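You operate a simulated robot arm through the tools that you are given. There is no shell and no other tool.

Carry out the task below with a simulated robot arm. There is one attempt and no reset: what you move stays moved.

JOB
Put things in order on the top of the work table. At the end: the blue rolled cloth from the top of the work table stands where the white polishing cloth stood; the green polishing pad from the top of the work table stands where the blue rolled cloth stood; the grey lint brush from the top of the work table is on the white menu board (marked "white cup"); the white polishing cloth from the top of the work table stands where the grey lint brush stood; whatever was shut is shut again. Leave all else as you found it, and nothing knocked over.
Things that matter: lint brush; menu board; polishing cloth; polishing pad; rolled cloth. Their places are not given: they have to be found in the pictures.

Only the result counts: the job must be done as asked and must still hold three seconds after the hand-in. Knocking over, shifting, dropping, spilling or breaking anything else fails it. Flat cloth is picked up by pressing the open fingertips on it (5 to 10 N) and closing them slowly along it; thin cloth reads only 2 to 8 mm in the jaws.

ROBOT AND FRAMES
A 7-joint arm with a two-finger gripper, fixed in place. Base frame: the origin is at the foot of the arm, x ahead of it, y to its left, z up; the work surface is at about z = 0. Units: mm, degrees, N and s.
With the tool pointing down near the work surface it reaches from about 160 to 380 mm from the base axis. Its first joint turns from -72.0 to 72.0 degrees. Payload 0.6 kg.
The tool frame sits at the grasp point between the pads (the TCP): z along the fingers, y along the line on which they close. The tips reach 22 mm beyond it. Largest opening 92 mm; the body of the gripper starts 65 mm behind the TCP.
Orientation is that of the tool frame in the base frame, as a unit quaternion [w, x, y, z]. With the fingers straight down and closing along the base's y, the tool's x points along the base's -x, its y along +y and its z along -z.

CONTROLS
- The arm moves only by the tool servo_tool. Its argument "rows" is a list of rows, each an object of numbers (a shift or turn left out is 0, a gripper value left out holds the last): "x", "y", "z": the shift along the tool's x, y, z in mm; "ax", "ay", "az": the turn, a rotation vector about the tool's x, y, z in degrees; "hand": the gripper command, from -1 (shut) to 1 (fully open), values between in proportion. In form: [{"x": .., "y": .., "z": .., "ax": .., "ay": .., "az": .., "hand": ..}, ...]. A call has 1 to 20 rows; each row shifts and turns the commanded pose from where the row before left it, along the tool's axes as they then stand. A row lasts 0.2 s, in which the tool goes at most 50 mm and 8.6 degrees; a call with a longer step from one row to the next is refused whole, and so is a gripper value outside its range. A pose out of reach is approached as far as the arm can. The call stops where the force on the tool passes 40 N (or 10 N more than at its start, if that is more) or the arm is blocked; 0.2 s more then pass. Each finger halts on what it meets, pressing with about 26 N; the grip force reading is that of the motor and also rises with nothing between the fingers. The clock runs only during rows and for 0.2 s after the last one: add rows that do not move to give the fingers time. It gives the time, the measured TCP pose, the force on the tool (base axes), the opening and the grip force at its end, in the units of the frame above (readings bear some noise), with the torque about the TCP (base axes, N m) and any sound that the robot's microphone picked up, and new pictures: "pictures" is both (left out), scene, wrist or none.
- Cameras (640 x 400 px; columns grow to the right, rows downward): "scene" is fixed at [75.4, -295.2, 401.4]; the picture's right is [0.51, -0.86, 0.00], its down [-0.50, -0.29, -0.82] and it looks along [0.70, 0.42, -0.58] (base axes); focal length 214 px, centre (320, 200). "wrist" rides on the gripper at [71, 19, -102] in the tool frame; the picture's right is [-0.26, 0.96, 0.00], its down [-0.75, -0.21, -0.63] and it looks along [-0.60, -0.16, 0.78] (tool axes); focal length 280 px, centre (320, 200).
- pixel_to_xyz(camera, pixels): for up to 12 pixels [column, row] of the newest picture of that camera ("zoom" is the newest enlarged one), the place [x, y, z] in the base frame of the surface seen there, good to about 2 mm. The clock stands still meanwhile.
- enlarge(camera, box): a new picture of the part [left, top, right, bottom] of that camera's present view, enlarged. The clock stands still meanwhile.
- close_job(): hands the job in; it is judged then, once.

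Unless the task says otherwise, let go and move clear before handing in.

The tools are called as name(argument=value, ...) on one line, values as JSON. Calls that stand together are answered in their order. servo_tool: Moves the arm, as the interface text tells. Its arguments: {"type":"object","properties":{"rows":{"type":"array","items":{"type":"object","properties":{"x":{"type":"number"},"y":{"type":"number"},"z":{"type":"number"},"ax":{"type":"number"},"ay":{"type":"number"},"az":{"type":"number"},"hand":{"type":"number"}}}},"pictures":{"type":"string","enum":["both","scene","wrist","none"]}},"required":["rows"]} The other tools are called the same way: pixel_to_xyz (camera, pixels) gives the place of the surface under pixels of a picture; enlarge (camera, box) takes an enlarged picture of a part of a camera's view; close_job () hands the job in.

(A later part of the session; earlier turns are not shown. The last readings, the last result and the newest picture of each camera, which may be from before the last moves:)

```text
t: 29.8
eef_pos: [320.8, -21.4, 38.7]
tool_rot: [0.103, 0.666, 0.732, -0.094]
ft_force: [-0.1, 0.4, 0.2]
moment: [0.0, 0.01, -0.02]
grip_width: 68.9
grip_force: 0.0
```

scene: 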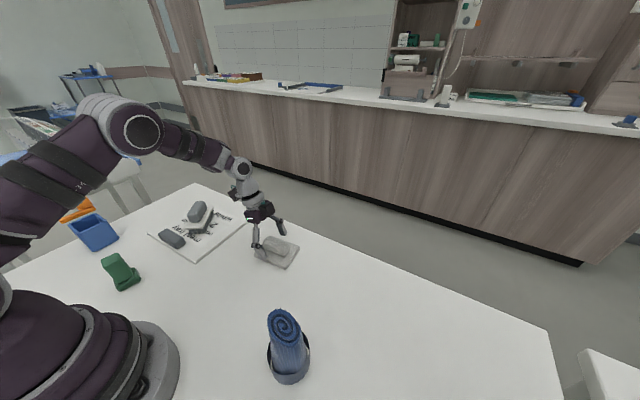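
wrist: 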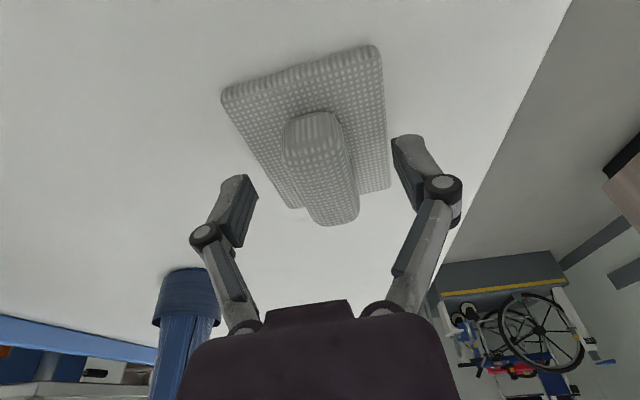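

The ridge sits between the open fingers, at wrist (320,165), with no contact. I'll close gently on it.

servo_tool(rows=[{"y": 1, "hand": 0.1}, {"hand": -0.2}, {"hand": -0.4}, {"hand": -0.6}, {"hand": -0.8}, {"hand": -1}, {"hand": -1}, {"hand": -1}])

```text
t: 31.6
eef_pos: [322.1, -20.7, 38.0]
tool_rot: [0.104, 0.667, 0.732, -0.095]
ft_force: [-0.3, 0.0, 1.1]
moment: [0.0, 0.01, -0.02]
grip_width: 27.4
grip_force: 26.4
```

scene: 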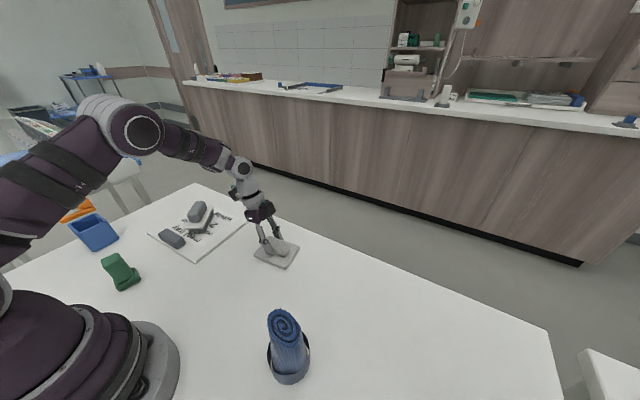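
wrist: 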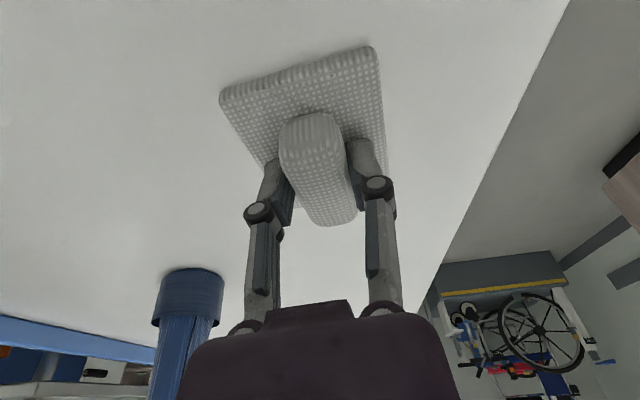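

The cloth is gripped at 27.4 mm. I'll measure its plate corners in this view to fix its offset from the TCP.

pixel_to_xyz(camera="wrist", pixels=[[223, 95], [371, 50], [380, 100], [245, 135], [300, 70], [330, 215], [384, 172], [298, 203]])

pixel_to_xyz(camera="scene", pixels=[[254, 255], [286, 268], [298, 247], [270, 262], [285, 243]])

```text
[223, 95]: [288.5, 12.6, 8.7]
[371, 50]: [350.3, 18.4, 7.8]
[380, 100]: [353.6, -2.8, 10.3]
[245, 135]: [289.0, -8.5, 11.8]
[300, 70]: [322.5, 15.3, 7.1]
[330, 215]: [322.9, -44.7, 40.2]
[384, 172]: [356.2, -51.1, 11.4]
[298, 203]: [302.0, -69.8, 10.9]
```

```text
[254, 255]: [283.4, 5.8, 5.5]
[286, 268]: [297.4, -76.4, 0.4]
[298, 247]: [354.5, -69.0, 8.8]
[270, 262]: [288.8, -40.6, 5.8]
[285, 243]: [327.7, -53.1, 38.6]
```

The cloth's centre is about 8 mm toward -y from the TCP. I'll lift it and carry it along to the brush's old area at z≈138.

servo_tool(rows=[{"x": -5.5, "z": -19.2}, {"x": -6.9, "z": -24}, {"x": -6.9, "z": -24}, {"x": -8.3, "z": -28.8}, {"x": -28.9, "y": -11.4, "z": 8.3, "ax": 1.4, "az": 5.0}, {"x": -29.8, "y": -8.6, "z": 8.6}, {"x": -29.8, "y": -8.6, "z": 8.6}, {"x": -29.8, "y": -8.6, "z": 8.6}, {"x": -29.8, "y": -8.6, "z": 8.6}, {"x": -29.8, "y": -8.6, "z": 8.6}, {"x": -29.8, "y": -8.6, "z": 8.6}, {"x": -29.8, "y": -8.6, "z": 8.6}, {}])

```text
t: 34.4
eef_pos: [254.2, -270.7, 137.5]
tool_rot: [0.1, 0.699, 0.701, -0.098]
ft_force: [0.0, 0.7, -0.4]
moment: [-0.02, 0.0, -0.03]
grip_width: 27.2
grip_force: 25.9
```

scene: 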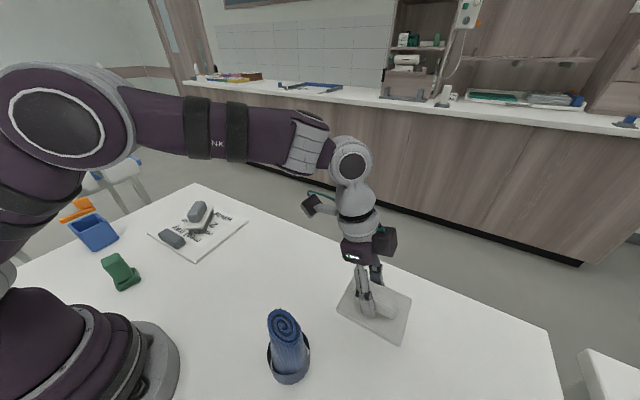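
wrist: 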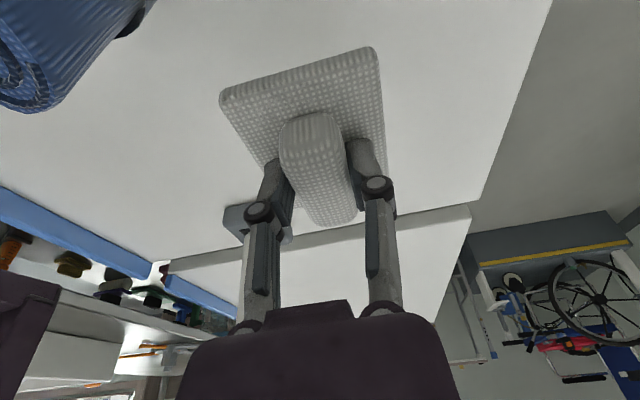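

The cloth is held level and I'm near the brush's old spot. I'll go outward and down to about 12 mm above the table at the target.

servo_tool(rows=[{"x": -20.4, "y": -5, "z": 33.9}, {"x": -10.9, "y": -5.5, "z": 34.3}, {"x": 4.14, "z": 14.4}, {"x": 4.14, "z": 14.4}, {}, {}])

```text
t: 35.8
eef_pos: [244.1, -319.2, 52.1]
tool_rot: [0.1, 0.699, 0.701, -0.099]
ft_force: [-0.6, 0.3, -0.9]
moment: [0.04, 0.01, 0.0]
grip_width: 27.2
grip_force: 26.0
```

scene: 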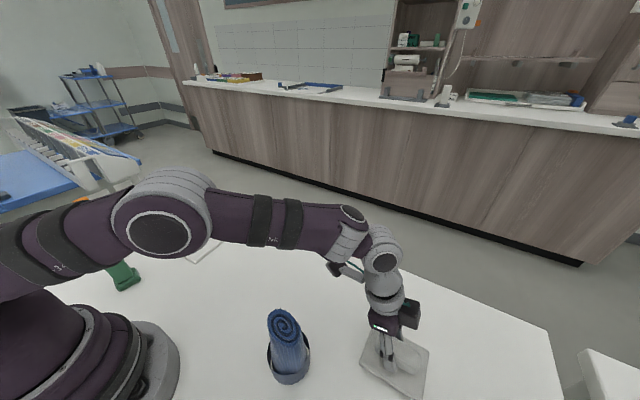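
wrist: 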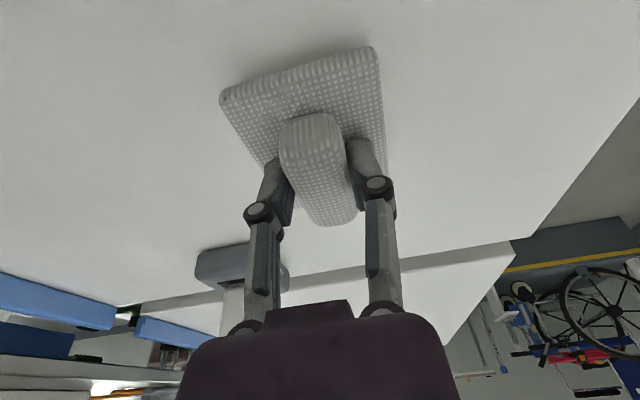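

The tool is at (244,-319,52), about 14 mm above contact. I'll check the cloth's corner positions, then lower to about 1.5 mm above contact.

pixel_to_xyz(camera="wrist", pixels=[[223, 95], [371, 50], [380, 100], [245, 135], [384, 172], [298, 203]])

servo_tool(rows=[{"x": 1.66, "z": 5.77}, {"x": 1.66, "z": 5.77}, {}], pictures="none")

```text
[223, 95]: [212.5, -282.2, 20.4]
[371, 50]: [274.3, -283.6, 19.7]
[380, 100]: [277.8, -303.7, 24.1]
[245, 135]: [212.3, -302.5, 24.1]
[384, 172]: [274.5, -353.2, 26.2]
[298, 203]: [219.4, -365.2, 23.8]
```

```text
t: 36.6
eef_pos: [243.3, -319.6, 38.6]
tool_rot: [0.099, 0.699, 0.702, -0.098]
ft_force: [-0.3, -0.8, -0.4]
moment: [0.01, 0.03, -0.02]
grip_width: 27.1
grip_force: 26.2
```

The cloth's near edge is at y≈-283, which puts its centre at about -325 to -327. I'll shift 1.5 mm further in -y and touch down in small steps.

servo_tool(rows=[{"x": -1.44, "z": 0.41}, {"x": 0.2, "z": 0.67}, {}], pictures="none")

```text
t: 37.4
eef_pos: [242.7, -320.8, 39.4]
tool_rot: [0.1, 0.699, 0.702, -0.098]
ft_force: [-0.1, -0.5, -1.1]
moment: [-0.02, 0.04, 0.0]
grip_width: 27.2
grip_force: 25.9
```

servo_tool(rows=[{"x": 0.2, "z": 0.67}, {}], pictures="none")

```text
t: 38.0
eef_pos: [243.4, -321.0, 39.8]
tool_rot: [0.1, 0.7, 0.701, -0.098]
ft_force: [-4.3, 7.6, 23.8]
moment: [0.23, 0.17, -0.03]
grip_width: 27.5
grip_force: 26.4
```

The cloth is in contact at 24 N. I'll back off slightly to reduce the load before releasing.

servo_tool(rows=[{"x": -0.2, "z": -0.7}, {}], pictures="none")

```text
t: 38.6
eef_pos: [244.4, -320.3, 37.9]
tool_rot: [0.1, 0.698, 0.702, -0.098]
ft_force: [-0.9, -3.3, 6.4]
moment: [-0.38, -0.03, -0.03]
grip_width: 27.3
grip_force: 25.5
```

The contact force is light at 6 N. I'll open the fingers and look.

servo_tool(rows=[{"hand": -0.35}, {"hand": -0.2}, {"hand": 0.0}, {"hand": 0.3}, {"hand": 0.4}, {}])

```text
t: 40.0
eef_pos: [244.7, -319.6, 38.0]
tool_rot: [0.099, 0.699, 0.702, -0.098]
ft_force: [0.6, 0.0, 0.6]
moment: [0.03, 0.03, 0.02]
grip_width: 64.5
grip_force: 0.0
```

scene: 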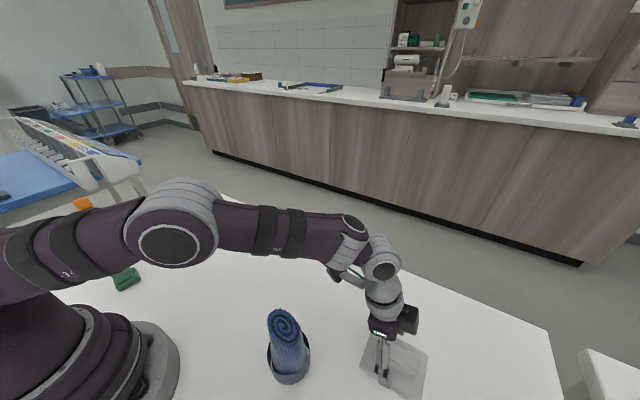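
wrist: 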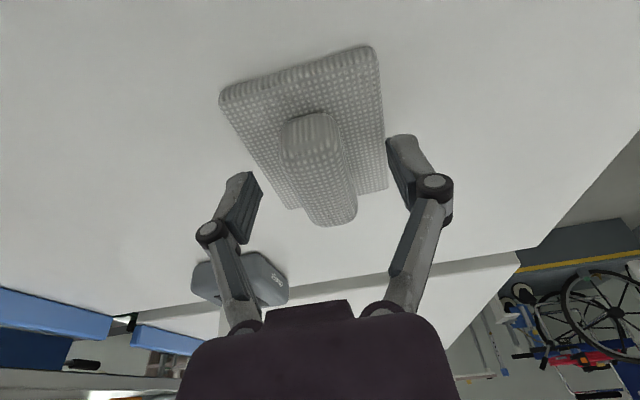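

The cloth lies flat at the brush's old spot and is free of the fingers. I'll rise, straighten the tool and move above the blue roll with the jaws fully open.

servo_tool(rows=[{"x": -5.8, "z": -20.2}, {"x": -5.8, "z": -20.2}, {"x": 10.9, "y": -4, "z": -34.3}, {"x": 10.9, "y": -6, "z": -34.3}, {"x": 10.9, "y": -8, "z": -34.3}, {"x": 4.1, "y": -8, "z": -22}, {"ay": 8}, {"ay": 8}, {"x": 12.4, "y": -11.4, "az": -8.2, "hand": 1}, {"x": 13.9, "y": -9.5, "az": -8.2}, {"x": 15.1, "y": -7.4, "az": -8.2}, {"x": 16, "y": -5.2, "az": -8.2}, {"x": 16.6, "y": -2.9, "az": -8.2}, {}])

```text
t: 43.0
eef_pos: [160.2, -189.5, 190.2]
tool_rot: [0.001, 0.413, 0.911, 0.0]
ft_force: [0.0, -0.8, -0.1]
moment: [0.01, -0.01, 0.0]
grip_width: 91.7
grip_force: 0.1
```

scene: 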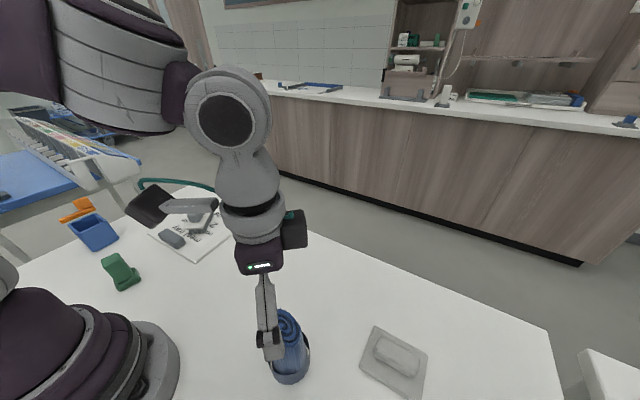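
wrist: 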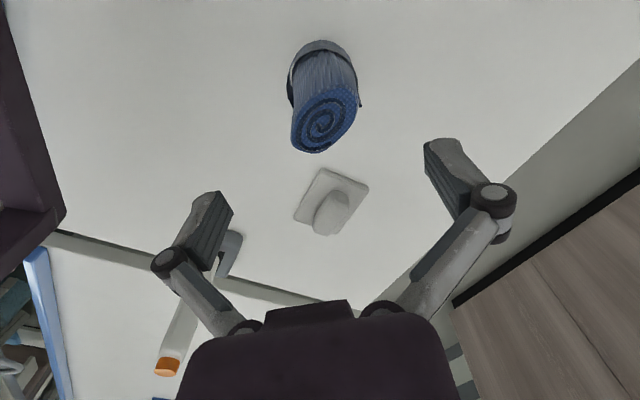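

The cloth rests flat at scene (393,360). The roll top is in view at wrist (325,118). I'll measure both before gripping the roll.

enlarge(camera="wrist", box=[270, 30, 380, 160])

pixel_to_xyz(camera="wrist", pixels=[[325, 92], [355, 95], [297, 118], [325, 120], [310, 150], [345, 140], [356, 108], [297, 140], [320, 45], [293, 70], [352, 65], [330, 52]])

pixel_to_xyz(camera="scene", pixels=[[376, 328], [425, 352], [362, 366], [414, 396], [395, 358], [270, 345], [290, 375], [303, 370], [308, 350]])

```text
3.08 times, centred on (325, 95) of wrist
```

zoom: 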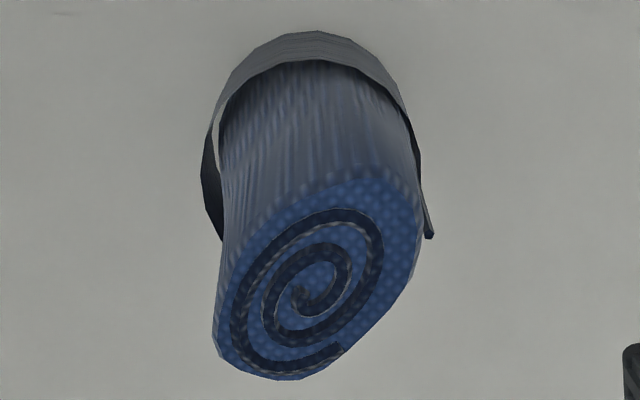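

```text
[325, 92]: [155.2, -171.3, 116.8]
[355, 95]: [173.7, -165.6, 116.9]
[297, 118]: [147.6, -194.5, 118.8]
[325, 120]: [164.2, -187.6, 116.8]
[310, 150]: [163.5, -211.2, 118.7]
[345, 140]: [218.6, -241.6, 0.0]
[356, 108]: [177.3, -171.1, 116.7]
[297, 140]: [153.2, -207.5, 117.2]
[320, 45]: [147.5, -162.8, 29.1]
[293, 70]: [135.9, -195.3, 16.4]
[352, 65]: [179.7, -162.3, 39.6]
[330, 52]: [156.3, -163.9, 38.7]
```

```text
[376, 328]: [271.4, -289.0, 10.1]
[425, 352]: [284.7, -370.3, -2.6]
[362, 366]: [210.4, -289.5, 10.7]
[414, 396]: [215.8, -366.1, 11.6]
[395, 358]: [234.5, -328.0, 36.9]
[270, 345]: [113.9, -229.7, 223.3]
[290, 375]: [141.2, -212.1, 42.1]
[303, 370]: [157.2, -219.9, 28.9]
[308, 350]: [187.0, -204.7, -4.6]
```

The cloth's placed centre reads about (243,-328), matching the brush's old spot. For the roll I'll turn the jaws to close along x, away from its loose tail, centre over it, and look from above.

servo_tool(rows=[{"az": 8.2}, {"az": 8.2}, {"az": 8.2}, {"az": 8.2}, {"az": 8.2}, {"y": 2.5}, {}])

enlarge(camera="wrist", box=[240, 0, 400, 160])

```text
t: 44.6
eef_pos: [163.4, -189.3, 190.2]
tool_rot: [0.001, 0.705, 0.709, 0.0]
ft_force: [0.3, -0.1, 0.6]
moment: [0.02, 0.0, 0.0]
grip_width: 91.9
grip_force: 0.0
```

scene: 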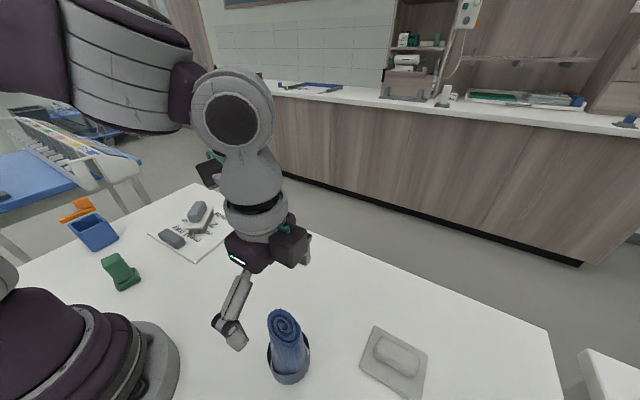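
wrist: 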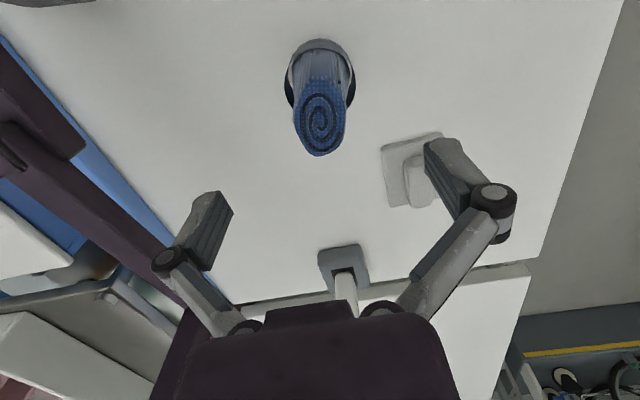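

```text
2.50 times, centred on (320, 80) of wrist
```

zoom: 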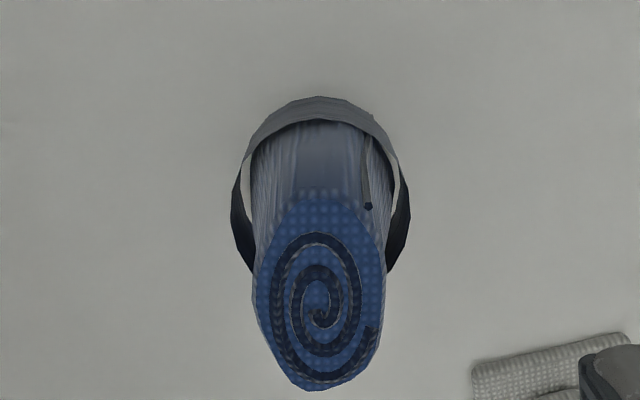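

The roll's top looks oval, elongated in y, and stands inside a wider dark collar. I'll measure the edges of the roll top and collar.

pixel_to_xyz(camera="zoom", pixels=[[260, 285], [382, 270], [310, 384], [322, 200], [320, 310], [368, 206], [250, 185], [400, 185], [243, 230], [402, 230], [320, 110], [320, 150]])

```text
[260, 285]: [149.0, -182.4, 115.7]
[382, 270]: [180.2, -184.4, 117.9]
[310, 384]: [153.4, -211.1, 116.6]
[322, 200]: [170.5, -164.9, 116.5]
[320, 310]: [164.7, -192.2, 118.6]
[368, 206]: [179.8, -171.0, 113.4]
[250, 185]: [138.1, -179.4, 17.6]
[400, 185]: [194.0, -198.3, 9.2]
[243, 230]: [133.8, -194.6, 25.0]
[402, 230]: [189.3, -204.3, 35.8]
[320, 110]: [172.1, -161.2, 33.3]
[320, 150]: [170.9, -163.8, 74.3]
```

The roll top spans about 34 mm by 48 mm, with its long axis along (0.35,0.94), centred at (164.5,-188). I'll align the jaws to the narrow axis (another 20° turn) and descend partway.

servo_tool(rows=[{"az": 6.8}, {"az": 6.8}, {"az": 6.8}, {"x": 1.3, "y": 0.6}, {"z": 20}, {"z": 20}, {"z": 20}, {}])

enlarge(camera="wrist", box=[200, 20, 440, 220])

```text
t: 46.4
eef_pos: [162.6, -187.7, 129.7]
tool_rot: [0.001, 0.82, 0.572, 0.0]
ft_force: [0.4, -0.6, 0.9]
moment: [0.03, 0.0, 0.01]
grip_width: 92.3
grip_force: 0.1
```

scene: 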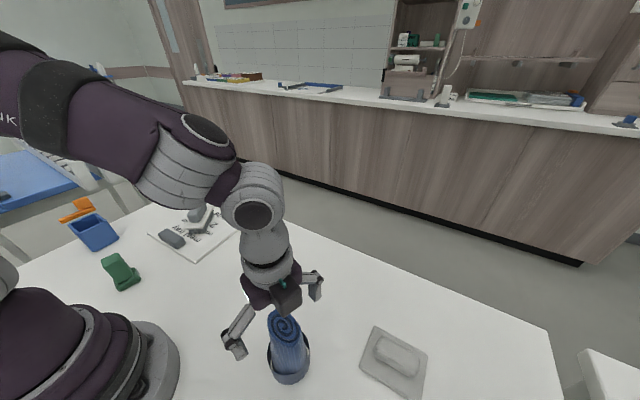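
wrist: 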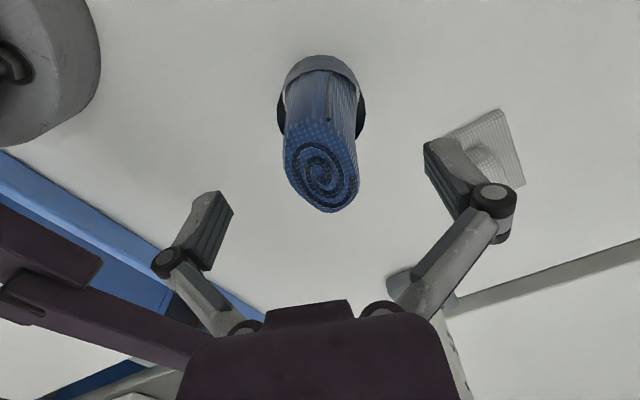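

```text
2.00 times, centred on (320, 120) of wrist
```

zoom: 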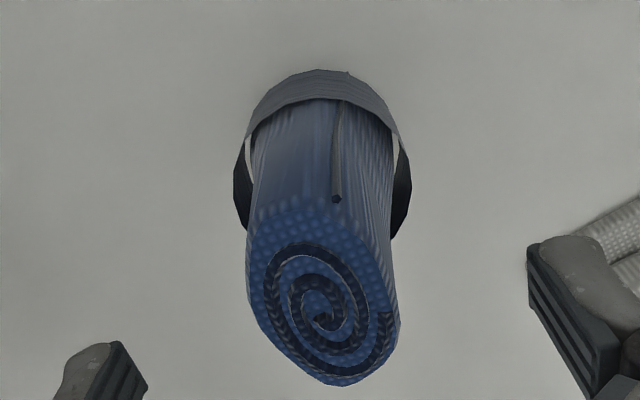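

The roll is centred between the fingers. I'll descend to TCP z≈80, which keeps the tips at z≈58, above the collar.

servo_tool(rows=[{"y": 1.2, "z": 16}, {"z": 17}, {"z": 17}, {}])

```text
t: 47.4
eef_pos: [167.1, -189.2, 78.7]
tool_rot: [0.001, 0.82, 0.573, 0.0]
ft_force: [-0.3, -0.7, -0.5]
moment: [0.01, 0.03, 0.01]
grip_width: 92.1
grip_force: 0.0
```

scene: 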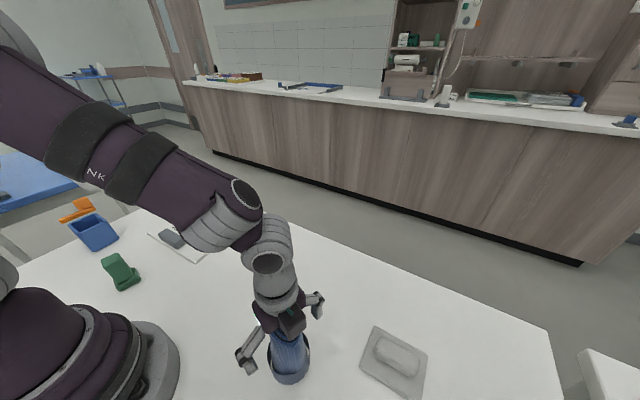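
wrist: 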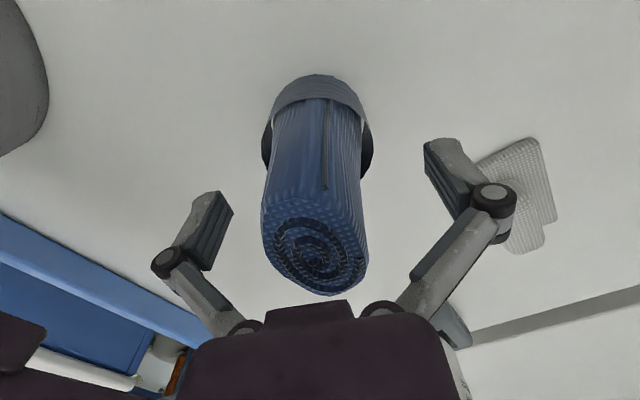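

The roll spans wrist columns 265–368 between the fingers, so it is well centred. I'll close slowly.

servo_tool(rows=[{"hand": 0.5}, {"hand": 0.2}, {"hand": 0.0}, {"hand": -0.15}, {"hand": -0.3}, {"hand": -0.5}, {"hand": -0.7}, {"hand": -1}, {"hand": -1}])

```text
t: 49.4
eef_pos: [165.8, -188.6, 79.9]
tool_rot: [0.0, 0.82, 0.573, 0.001]
ft_force: [-2.0, 0.3, 6.0]
moment: [-0.04, 0.05, -0.02]
grip_width: 40.0
grip_force: 26.3
```

scene: 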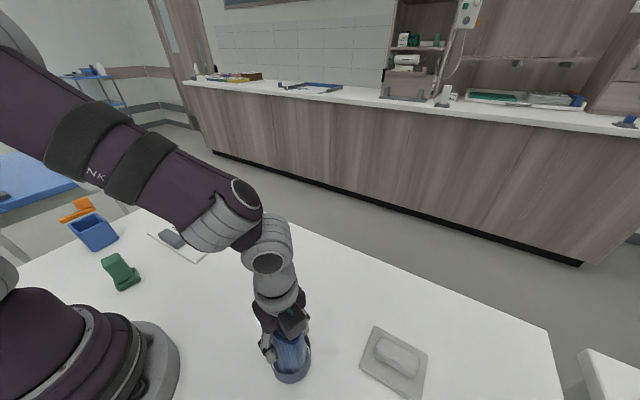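
wrist: 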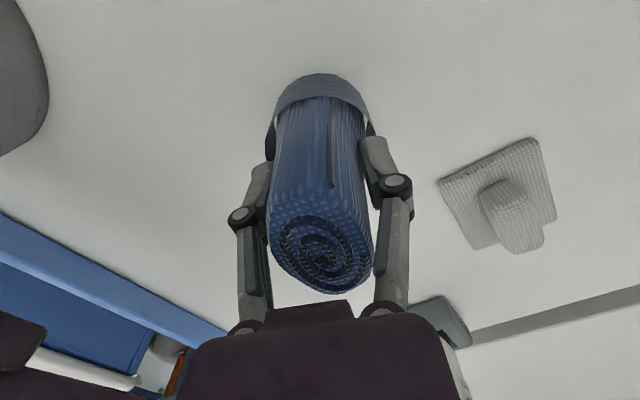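

The roll is gripped at 40 mm, and the collar moved slightly with it, so they are one piece. I'll lift a little and check that the collar comes along.

servo_tool(rows=[{"z": -5}, {"z": -10}, {}])

enlarge(camera="scene", box=[230, 290, 350, 400])

```text
t: 50.2
eef_pos: [165.5, -188.1, 95.6]
tool_rot: [0.001, 0.82, 0.572, 0.001]
ft_force: [0.2, -0.5, -0.9]
moment: [0.01, 0.02, -0.02]
grip_width: 40.0
grip_force: 26.2
```

scene: 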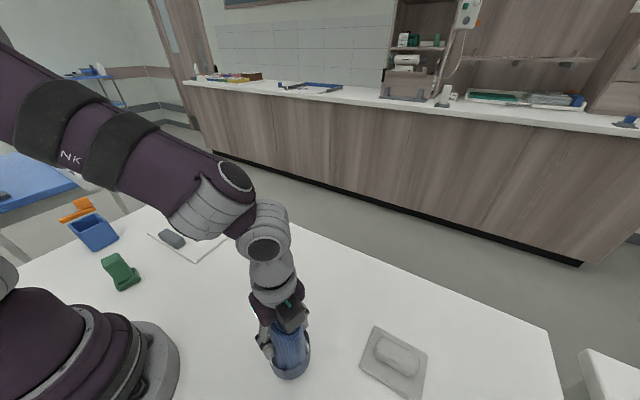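
wrist: 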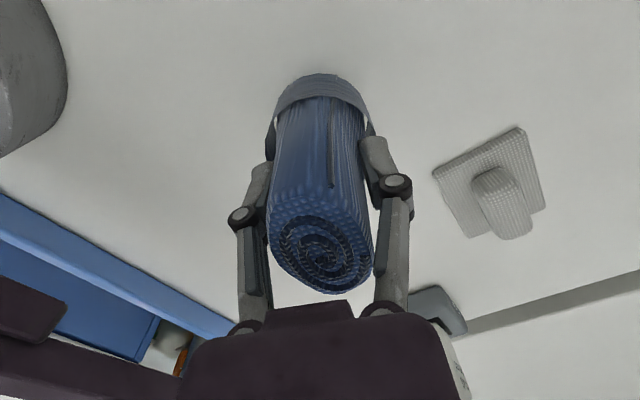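

```text
3.64 times, centred on (290, 345) of scene
```

zoom: 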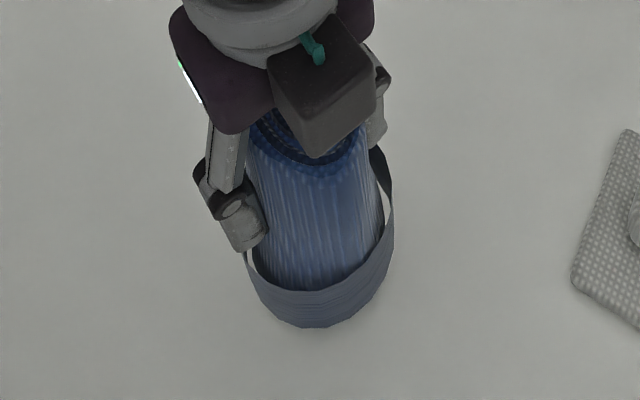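

The collar lifts with the roll, so they are one object and it is held upright. I'll raise it and carry it to above the white cloth's old spot at (321.5,-29.5).

servo_tool(rows=[{"z": -20}, {"z": -20}, {"x": 25.4, "y": 11.4, "az": -7.33}, {"x": 23.8, "y": 14.5, "az": -7.33}, {"x": 21.7, "y": 17.5, "az": -7.33}, {"x": 19.3, "y": 20.1, "az": -7.33}, {"x": 16.6, "y": 22.3, "az": -7.33}, {"x": 13.6, "y": 24.3, "az": -7.33}, {"x": 10.4, "y": 25.8}, {"x": 10.4, "y": 25.8}, {}, {}])

```text
t: 52.8
eef_pos: [320.7, -28.0, 134.9]
tool_rot: [0.001, 0.547, 0.837, 0.0]
ft_force: [-0.1, -0.6, -0.9]
moment: [0.01, 0.02, 0.0]
grip_width: 39.9
grip_force: 26.6
```

scene: 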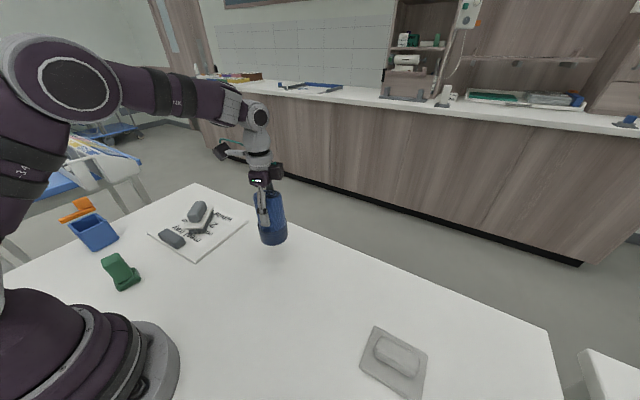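
wrist: 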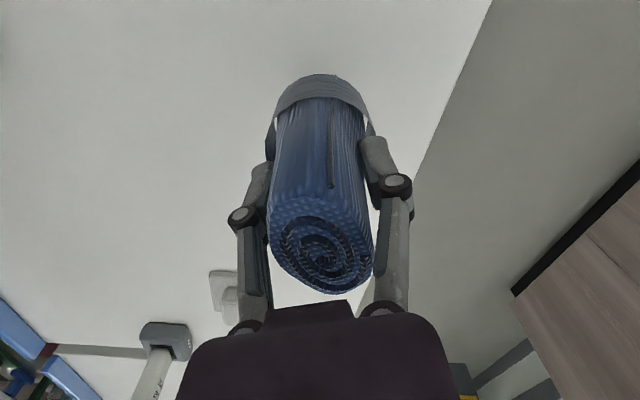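

The roll hangs upright above the target. I'll lower to a few mm above the table.

servo_tool(rows=[{"z": 16}, {"z": 16}, {"z": 16}, {"z": 3}, {}], pictures="scene")

enlarge(camera="scene", box=[220, 190, 330, 290])

```text
t: 54.0
eef_pos: [320.4, -28.4, 84.2]
tool_rot: [0.001, 0.546, 0.838, -0.001]
ft_force: [-0.5, 0.7, -1.6]
moment: [0.01, 0.0, -0.02]
grip_width: 40.3
grip_force: 25.4
```

scene: 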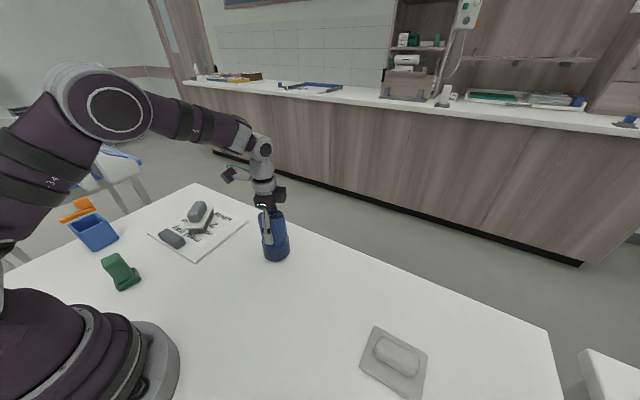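

```text
4.00 times, centred on (275, 240) of scene
```

zoom: 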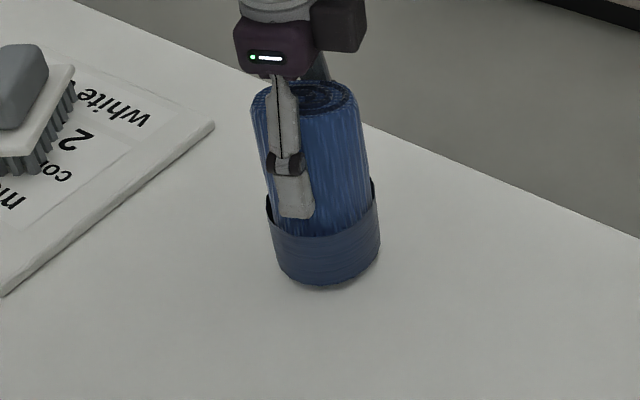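

The roll is upright a few mm above the table. I'll check the collar's position from the scene zoom and start touching down.

pixel_to_xyz(camera="zoom", pixels=[[275, 240], [377, 240], [325, 245], [325, 278], [300, 250], [350, 250], [310, 95], [340, 90]])

servo_tool(rows=[{"z": 2}, {"z": 1}, {}], pictures="none")

```text
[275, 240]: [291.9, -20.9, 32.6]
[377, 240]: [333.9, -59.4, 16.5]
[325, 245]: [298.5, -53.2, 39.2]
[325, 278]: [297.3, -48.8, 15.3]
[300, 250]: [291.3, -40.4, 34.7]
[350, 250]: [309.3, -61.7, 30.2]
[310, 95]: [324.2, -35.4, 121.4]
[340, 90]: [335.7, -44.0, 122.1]
```

```text
t: 54.8
eef_pos: [320.1, -29.7, 81.3]
tool_rot: [0.001, 0.546, 0.838, -0.001]
ft_force: [1.3, 0.1, -2.1]
moment: [-0.01, 0.03, -0.03]
grip_width: 40.0
grip_force: 25.9
```

The collar's centre is within about 2 mm of target. I'll nudge +1 mm in y and continue down in small steps.

servo_tool(rows=[{"x": 0.9, "y": 0.4}, {"z": 0.8}, {}], pictures="none")

```text
t: 55.6
eef_pos: [320.8, -28.2, 81.2]
tool_rot: [0.0, 0.546, 0.837, 0.0]
ft_force: [0.1, -0.3, -1.0]
moment: [-0.01, -0.03, -0.02]
grip_width: 39.7
grip_force: 25.9
```

servo_tool(rows=[{"z": 0.7}, {}], pictures="none")

```text
t: 56.2
eef_pos: [320.3, -28.1, 79.3]
tool_rot: [0.001, 0.546, 0.838, 0.001]
ft_force: [-3.0, -0.1, 11.3]
moment: [0.12, 0.02, 0.01]
grip_width: 39.7
grip_force: 25.7
```

The roll is in contact at 11 N. I'll back off 0.3 mm, open slowly and look.

servo_tool(rows=[{"z": -0.3}, {"hand": -0.1}, {"hand": 0.1}, {"hand": 0.4}, {"hand": 0.7}, {"hand": 1}, {"hand": 1}, {}])

```text
t: 58.0
eef_pos: [320.7, -28.5, 79.6]
tool_rot: [0.001, 0.546, 0.838, 0.0]
ft_force: [-0.7, 0.3, 0.3]
moment: [-0.02, 0.03, 0.02]
grip_width: 92.2
grip_force: 0.1
```

scene: 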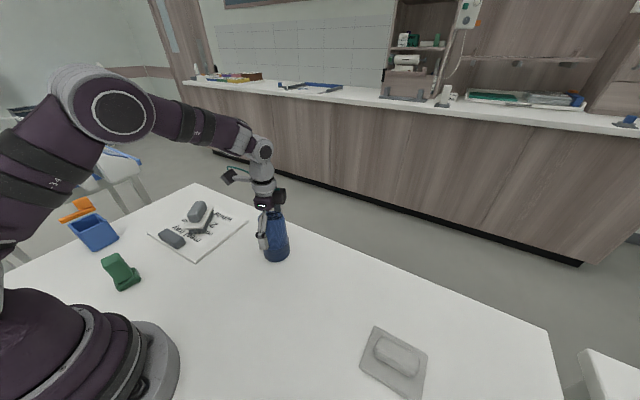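
wrist: 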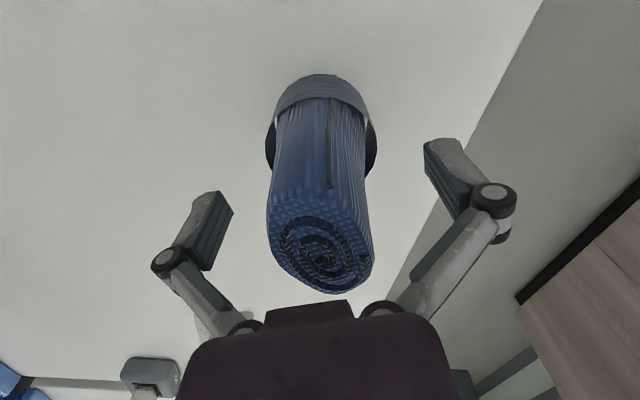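

The roll stands free on its collar at the cloth's old spot. I'll rise straight up clear of it.

servo_tool(rows=[{"z": -15}, {"z": -20}, {"z": -25}, {"z": -30}, {"z": -30}, {}], pictures="scene")

servo_tool(rows=[{"x": 12.8, "y": -5.9, "az": -8.3}, {"x": 13.5, "y": -4, "az": -8.3}, {"x": 14, "y": -2, "az": -8.3}, {"x": 14.1, "y": 0, "az": -8.3}, {"x": 13.9, "y": 2.1, "az": -8.3}, {"x": 13.5, "y": 4.1, "az": -8.3}, {"x": 12.8, "y": 6, "az": -8.3}, {"x": 11.8, "y": 7.8, "az": -8.3}, {"x": 10.5, "y": 9.4, "az": -8.3}, {"x": 9.1, "y": 10.8, "az": -8.3}, {"x": 7.4, "y": 12, "az": -8.3}, {"x": 5.6, "y": 12.9, "az": -8.3}, {"x": 3.7, "y": 13.6, "az": -8.3}, {"x": 1.7, "y": 14, "az": -8.3}, {"x": -0.4, "y": 14.1, "az": -8.3}, {"x": -2.4, "y": 13.9, "az": -8.3}, {"x": -4.4, "y": 13.4, "az": -8.3}, {}])

```text
t: 59.4
eef_pos: [321.3, -27.6, 199.9]
tool_rot: [0.001, 0.546, 0.838, -0.001]
ft_force: [0.5, 0.2, 0.4]
moment: [0.0, -0.01, -0.01]
grip_width: 91.9
grip_force: 0.1
```

scene: 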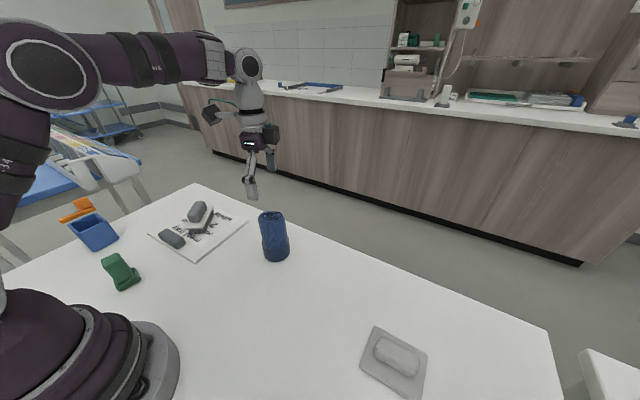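

```text
t: 63.2
eef_pos: [140.5, 130.7, 199.3]
tool_rot: [0.0, -0.609, 0.793, -0.001]
ft_force: [-0.2, 1.0, 0.5]
moment: [-0.05, -0.07, -0.01]
grip_width: 91.8
grip_force: 0.1
```

scene: 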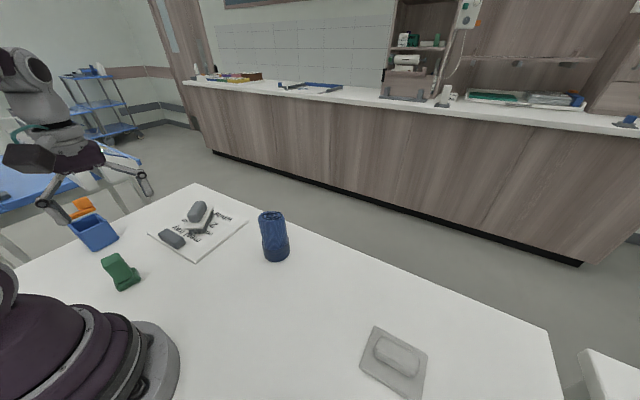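
wrist: 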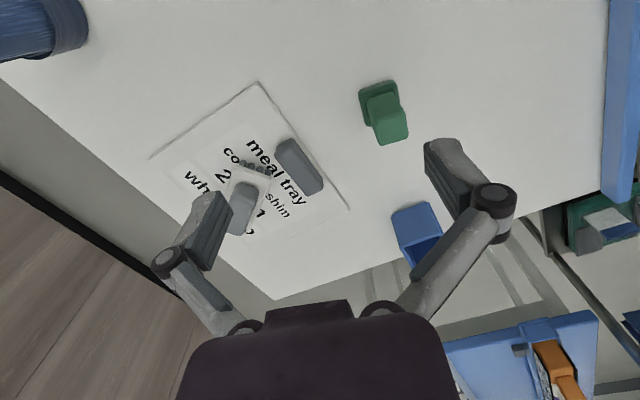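

The roll stands upright, the brush is on the board, and the green pad shows at wrist (385,112). I'll enlarge and measure the pad.

enlarge(camera="wrist", box=[335, 65, 431, 160])

enlarge(camera="wrist", box=[340, 70, 430, 155])

```text
4.21 times, centred on (383, 112) of wrist
```

zoom: 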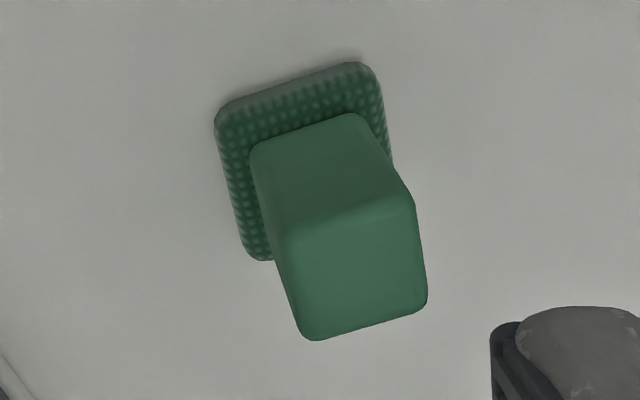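

```text
4.71 times, centred on (385, 112) of wrist
```

zoom: 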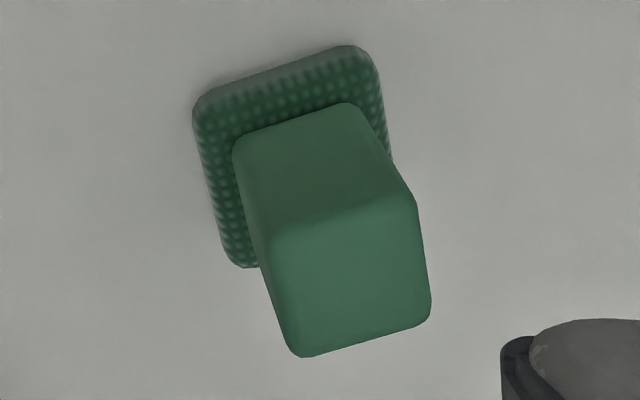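

pixel_to_xyz(camera="zoom", pixels=[[205, 105], [355, 55], [235, 260], [275, 240], [405, 200], [425, 305], [300, 345], [345, 275], [240, 150], [350, 110], [320, 160], [385, 150]])

```text
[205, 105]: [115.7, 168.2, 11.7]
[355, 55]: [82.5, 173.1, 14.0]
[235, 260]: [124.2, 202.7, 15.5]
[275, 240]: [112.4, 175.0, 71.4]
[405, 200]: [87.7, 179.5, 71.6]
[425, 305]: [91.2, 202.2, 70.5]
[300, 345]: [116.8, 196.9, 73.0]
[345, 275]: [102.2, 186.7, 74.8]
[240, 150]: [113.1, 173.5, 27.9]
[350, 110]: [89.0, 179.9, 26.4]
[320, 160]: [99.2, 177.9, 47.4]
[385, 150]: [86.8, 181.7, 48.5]
```

The pad's handle top is centred at (102,188.4), about 26×24 mm at yaw -11°, with its top at z≈74. The base is centred at (103,188). I'll align the jaws to the handle (θ≈-80°), move above it and descend partway.

servo_tool(rows=[{"x": -22.8, "y": 25.9, "az": -2.35}, {"x": -22.8, "y": 25.9, "az": -2.35}, {"z": 25}, {"z": 25}, {"z": 25}, {}, {}])

```text
t: 64.8
eef_pos: [101.9, 187.5, 122.4]
tool_rot: [0.0, -0.64, 0.768, -0.001]
ft_force: [-0.5, -0.2, -0.2]
moment: [0.0, -0.01, 0.02]
grip_width: 92.1
grip_force: 0.1
```

scene: 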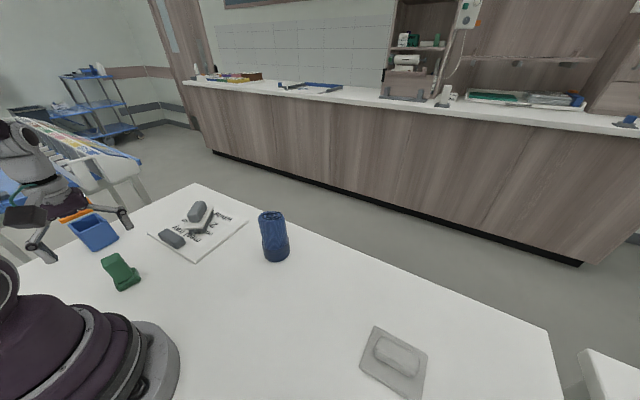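
wrist: 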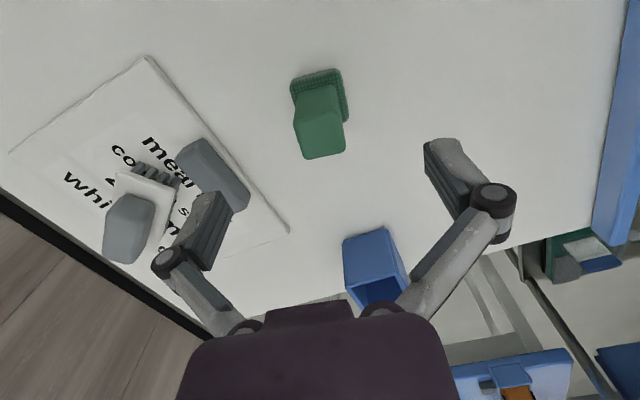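

The pad sits between the fingers, with its handle top at wrist (322,135). The board and blue box are clear, so I'll descend to TCP z≈50.

servo_tool(rows=[{"z": 18}, {"z": 18}, {"z": 18}, {"z": 18}, {}, {}])

```text
t: 66.2
eef_pos: [101.3, 187.4, 53.3]
tool_rot: [0.0, -0.64, 0.769, 0.0]
ft_force: [0.5, 0.4, -0.5]
moment: [0.04, 0.0, 0.0]
grip_width: 92.0
grip_force: 0.1
```

scene: 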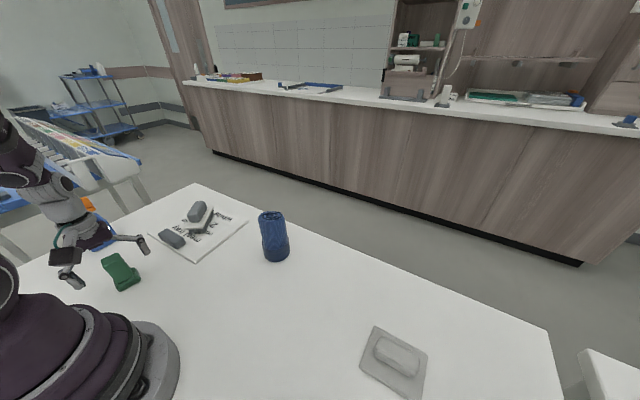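
wrist: 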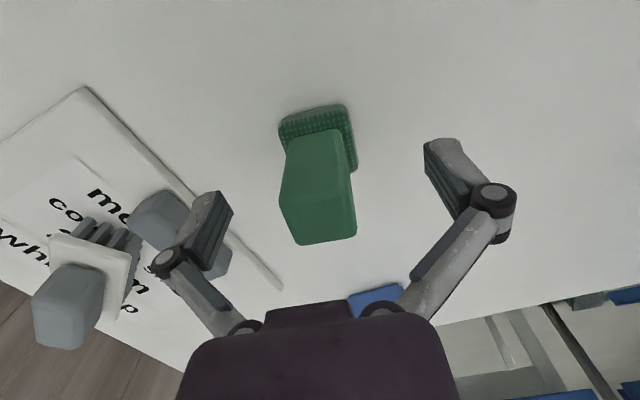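

The handle spans wrist columns 280–357 between the open fingers. I'll close gradually.

servo_tool(rows=[{"z": 2, "hand": 0.5}, {"hand": 0.1}, {"hand": -0.2}, {"hand": -0.4}, {"hand": -0.6}, {"hand": -0.8}, {"hand": -1}, {"hand": -1}])

```text
t: 68.0
eef_pos: [99.9, 187.7, 49.5]
tool_rot: [0.0, -0.64, 0.768, -0.001]
ft_force: [1.6, 0.3, 4.6]
moment: [0.05, -0.02, 0.0]
grip_width: 26.9
grip_force: 26.0
```

scene: 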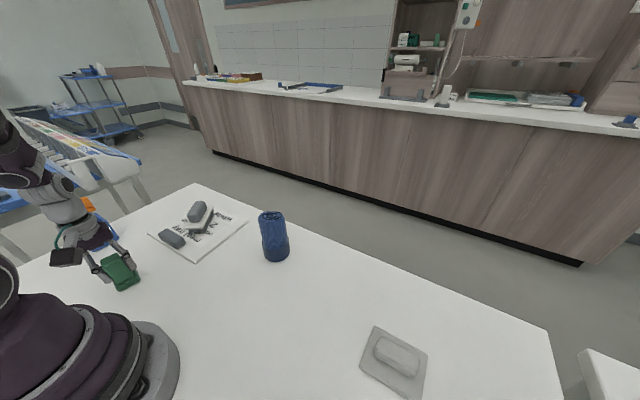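
wrist: 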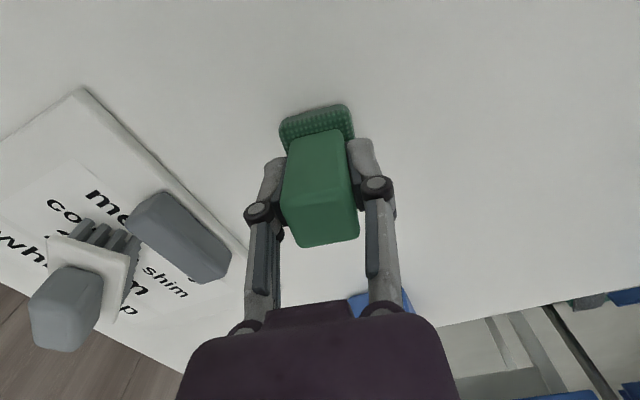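

The pad is gripped at 26.9 mm. I'll lift it straight up and verify the hold.

servo_tool(rows=[{"z": -10}, {"z": -20}, {"z": -25}, {"z": -25}, {}])

```text
t: 69.2
eef_pos: [102.5, 187.2, 130.4]
tool_rot: [0.001, -0.639, 0.769, 0.0]
ft_force: [-0.2, -0.4, -0.7]
moment: [0.02, -0.01, -0.03]
grip_width: 27.0
grip_force: 25.8
```

scene: 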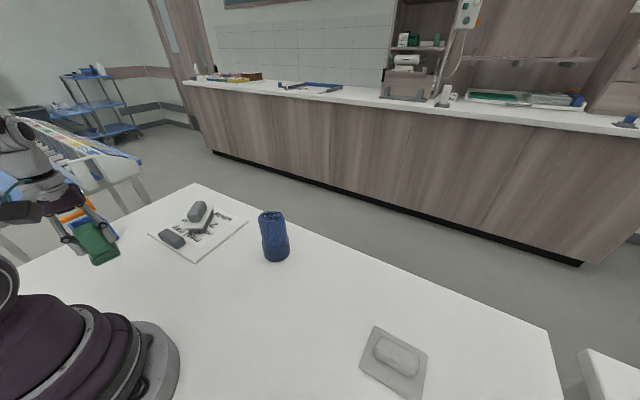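
wrist: 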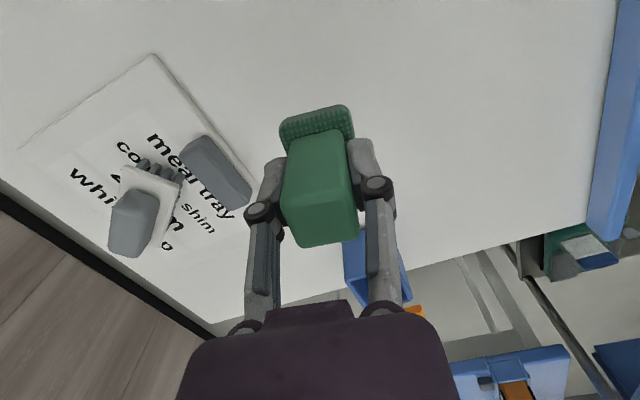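

The pad is held well and clear of everything. I'll carry it on an inner path, away from the blue roll at (321,-29), to above the roll's old spot.

servo_tool(rows=[{"x": 14.1, "y": -24, "az": 7.9}, {"x": 10.7, "y": -25.7, "az": 7.9}, {"x": 7.1, "y": -26.9, "az": 7.9}, {"x": 3.4, "y": -27.6, "az": 7.9}, {"x": 14.1, "y": -24.7, "az": 7.9}, {"x": 10.5, "y": -26.4, "az": 7.9}, {"x": 6.8, "y": -27.6, "az": 7.9}, {"x": 3, "y": -28.3, "az": 7.9}, {"x": -0.9, "y": -28.5, "az": 7.9}, {"x": 18.2, "y": -31.4, "az": 7.9}, {"x": 13.6, "y": -33.6, "az": 7.9}, {"x": 8.9, "y": -35.2, "az": 7.9}, {"x": 3.9, "y": -36, "az": 7.9}, {"x": -1, "y": -36.3, "az": 7.9}, {}, {}])

```text
t: 72.6
eef_pos: [163.2, -189.5, 130.6]
tool_rot: [0.001, 0.269, 0.963, 0.0]
ft_force: [0.4, 0.5, -1.0]
moment: [0.01, 0.0, 0.0]
grip_width: 26.9
grip_force: 25.7
```

scene: 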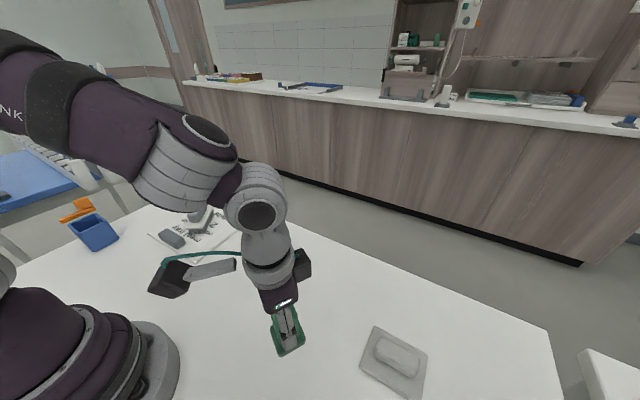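
wrist: 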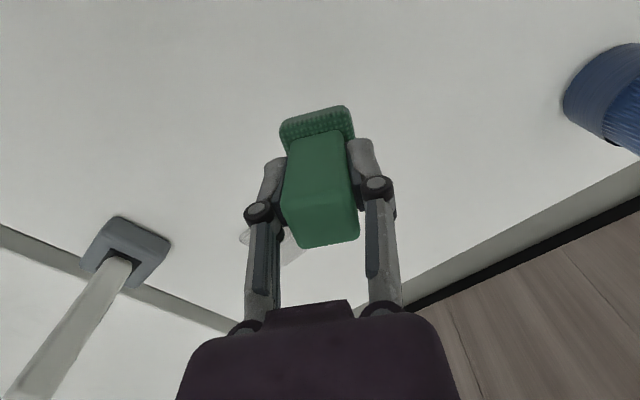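

The pad is above (163,-189.5). I'll lower to about 5 mm above the table.

servo_tool(rows=[{"z": 20}, {"z": 20}, {"z": 20}, {"z": 15}, {}], pictures="scene")

servo_tool(rows=[{"z": 2}, {"z": 1}, {}], pictures="none")

```text
t: 73.8
eef_pos: [163.9, -188.2, 55.3]
tool_rot: [0.0, 0.267, 0.964, 0.0]
ft_force: [-0.6, 0.3, 0.6]
moment: [0.01, -0.02, 0.01]
grip_width: 27.2
grip_force: 26.0
```

scene: 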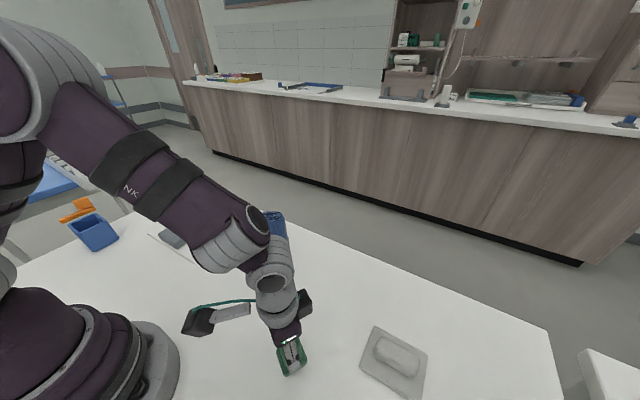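

```text
t: 74.6
eef_pos: [164.5, -189.5, 52.6]
tool_rot: [0.0, 0.267, 0.964, 0.0]
ft_force: [-0.2, -0.2, -0.7]
moment: [0.01, 0.0, 0.02]
grip_width: 27.0
grip_force: 25.8
```

There is no contact yet at z≈52.6. I'll continue in small steps.

servo_tool(rows=[{"z": 1}, {"z": 0.7}, {}], pictures="none")

```text
t: 75.4
eef_pos: [164.3, -188.8, 51.5]
tool_rot: [0.001, 0.267, 0.964, 0.0]
ft_force: [-0.3, 0.3, 0.2]
moment: [-0.03, -0.01, 0.01]
grip_width: 27.0
grip_force: 26.1
```

servo_tool(rows=[{"z": 0.7}, {}], pictures="none")

```text
t: 76.0
eef_pos: [163.5, -188.8, 51.3]
tool_rot: [0.002, 0.268, 0.963, 0.0]
ft_force: [-0.5, -0.3, -0.5]
moment: [0.0, 0.0, 0.02]
grip_width: 27.1
grip_force: 26.0
```

servo_tool(rows=[{"z": 0.7}, {}], pictures="none")

```text
t: 76.6
eef_pos: [164.1, -189.4, 50.7]
tool_rot: [0.001, 0.268, 0.963, 0.0]
ft_force: [-4.8, 4.3, 26.7]
moment: [0.2, 0.26, -0.03]
grip_width: 27.1
grip_force: 25.9
```

The pad is in contact at 27 N. I'll back off about 0.6 mm, then check the force.

servo_tool(rows=[{"z": -0.6}, {}], pictures="none")

```text
t: 77.2
eef_pos: [165.4, -188.9, 50.6]
tool_rot: [0.001, 0.267, 0.964, 0.0]
ft_force: [0.0, 0.4, -0.7]
moment: [0.02, 0.0, -0.03]
grip_width: 27.0
grip_force: 26.6
```

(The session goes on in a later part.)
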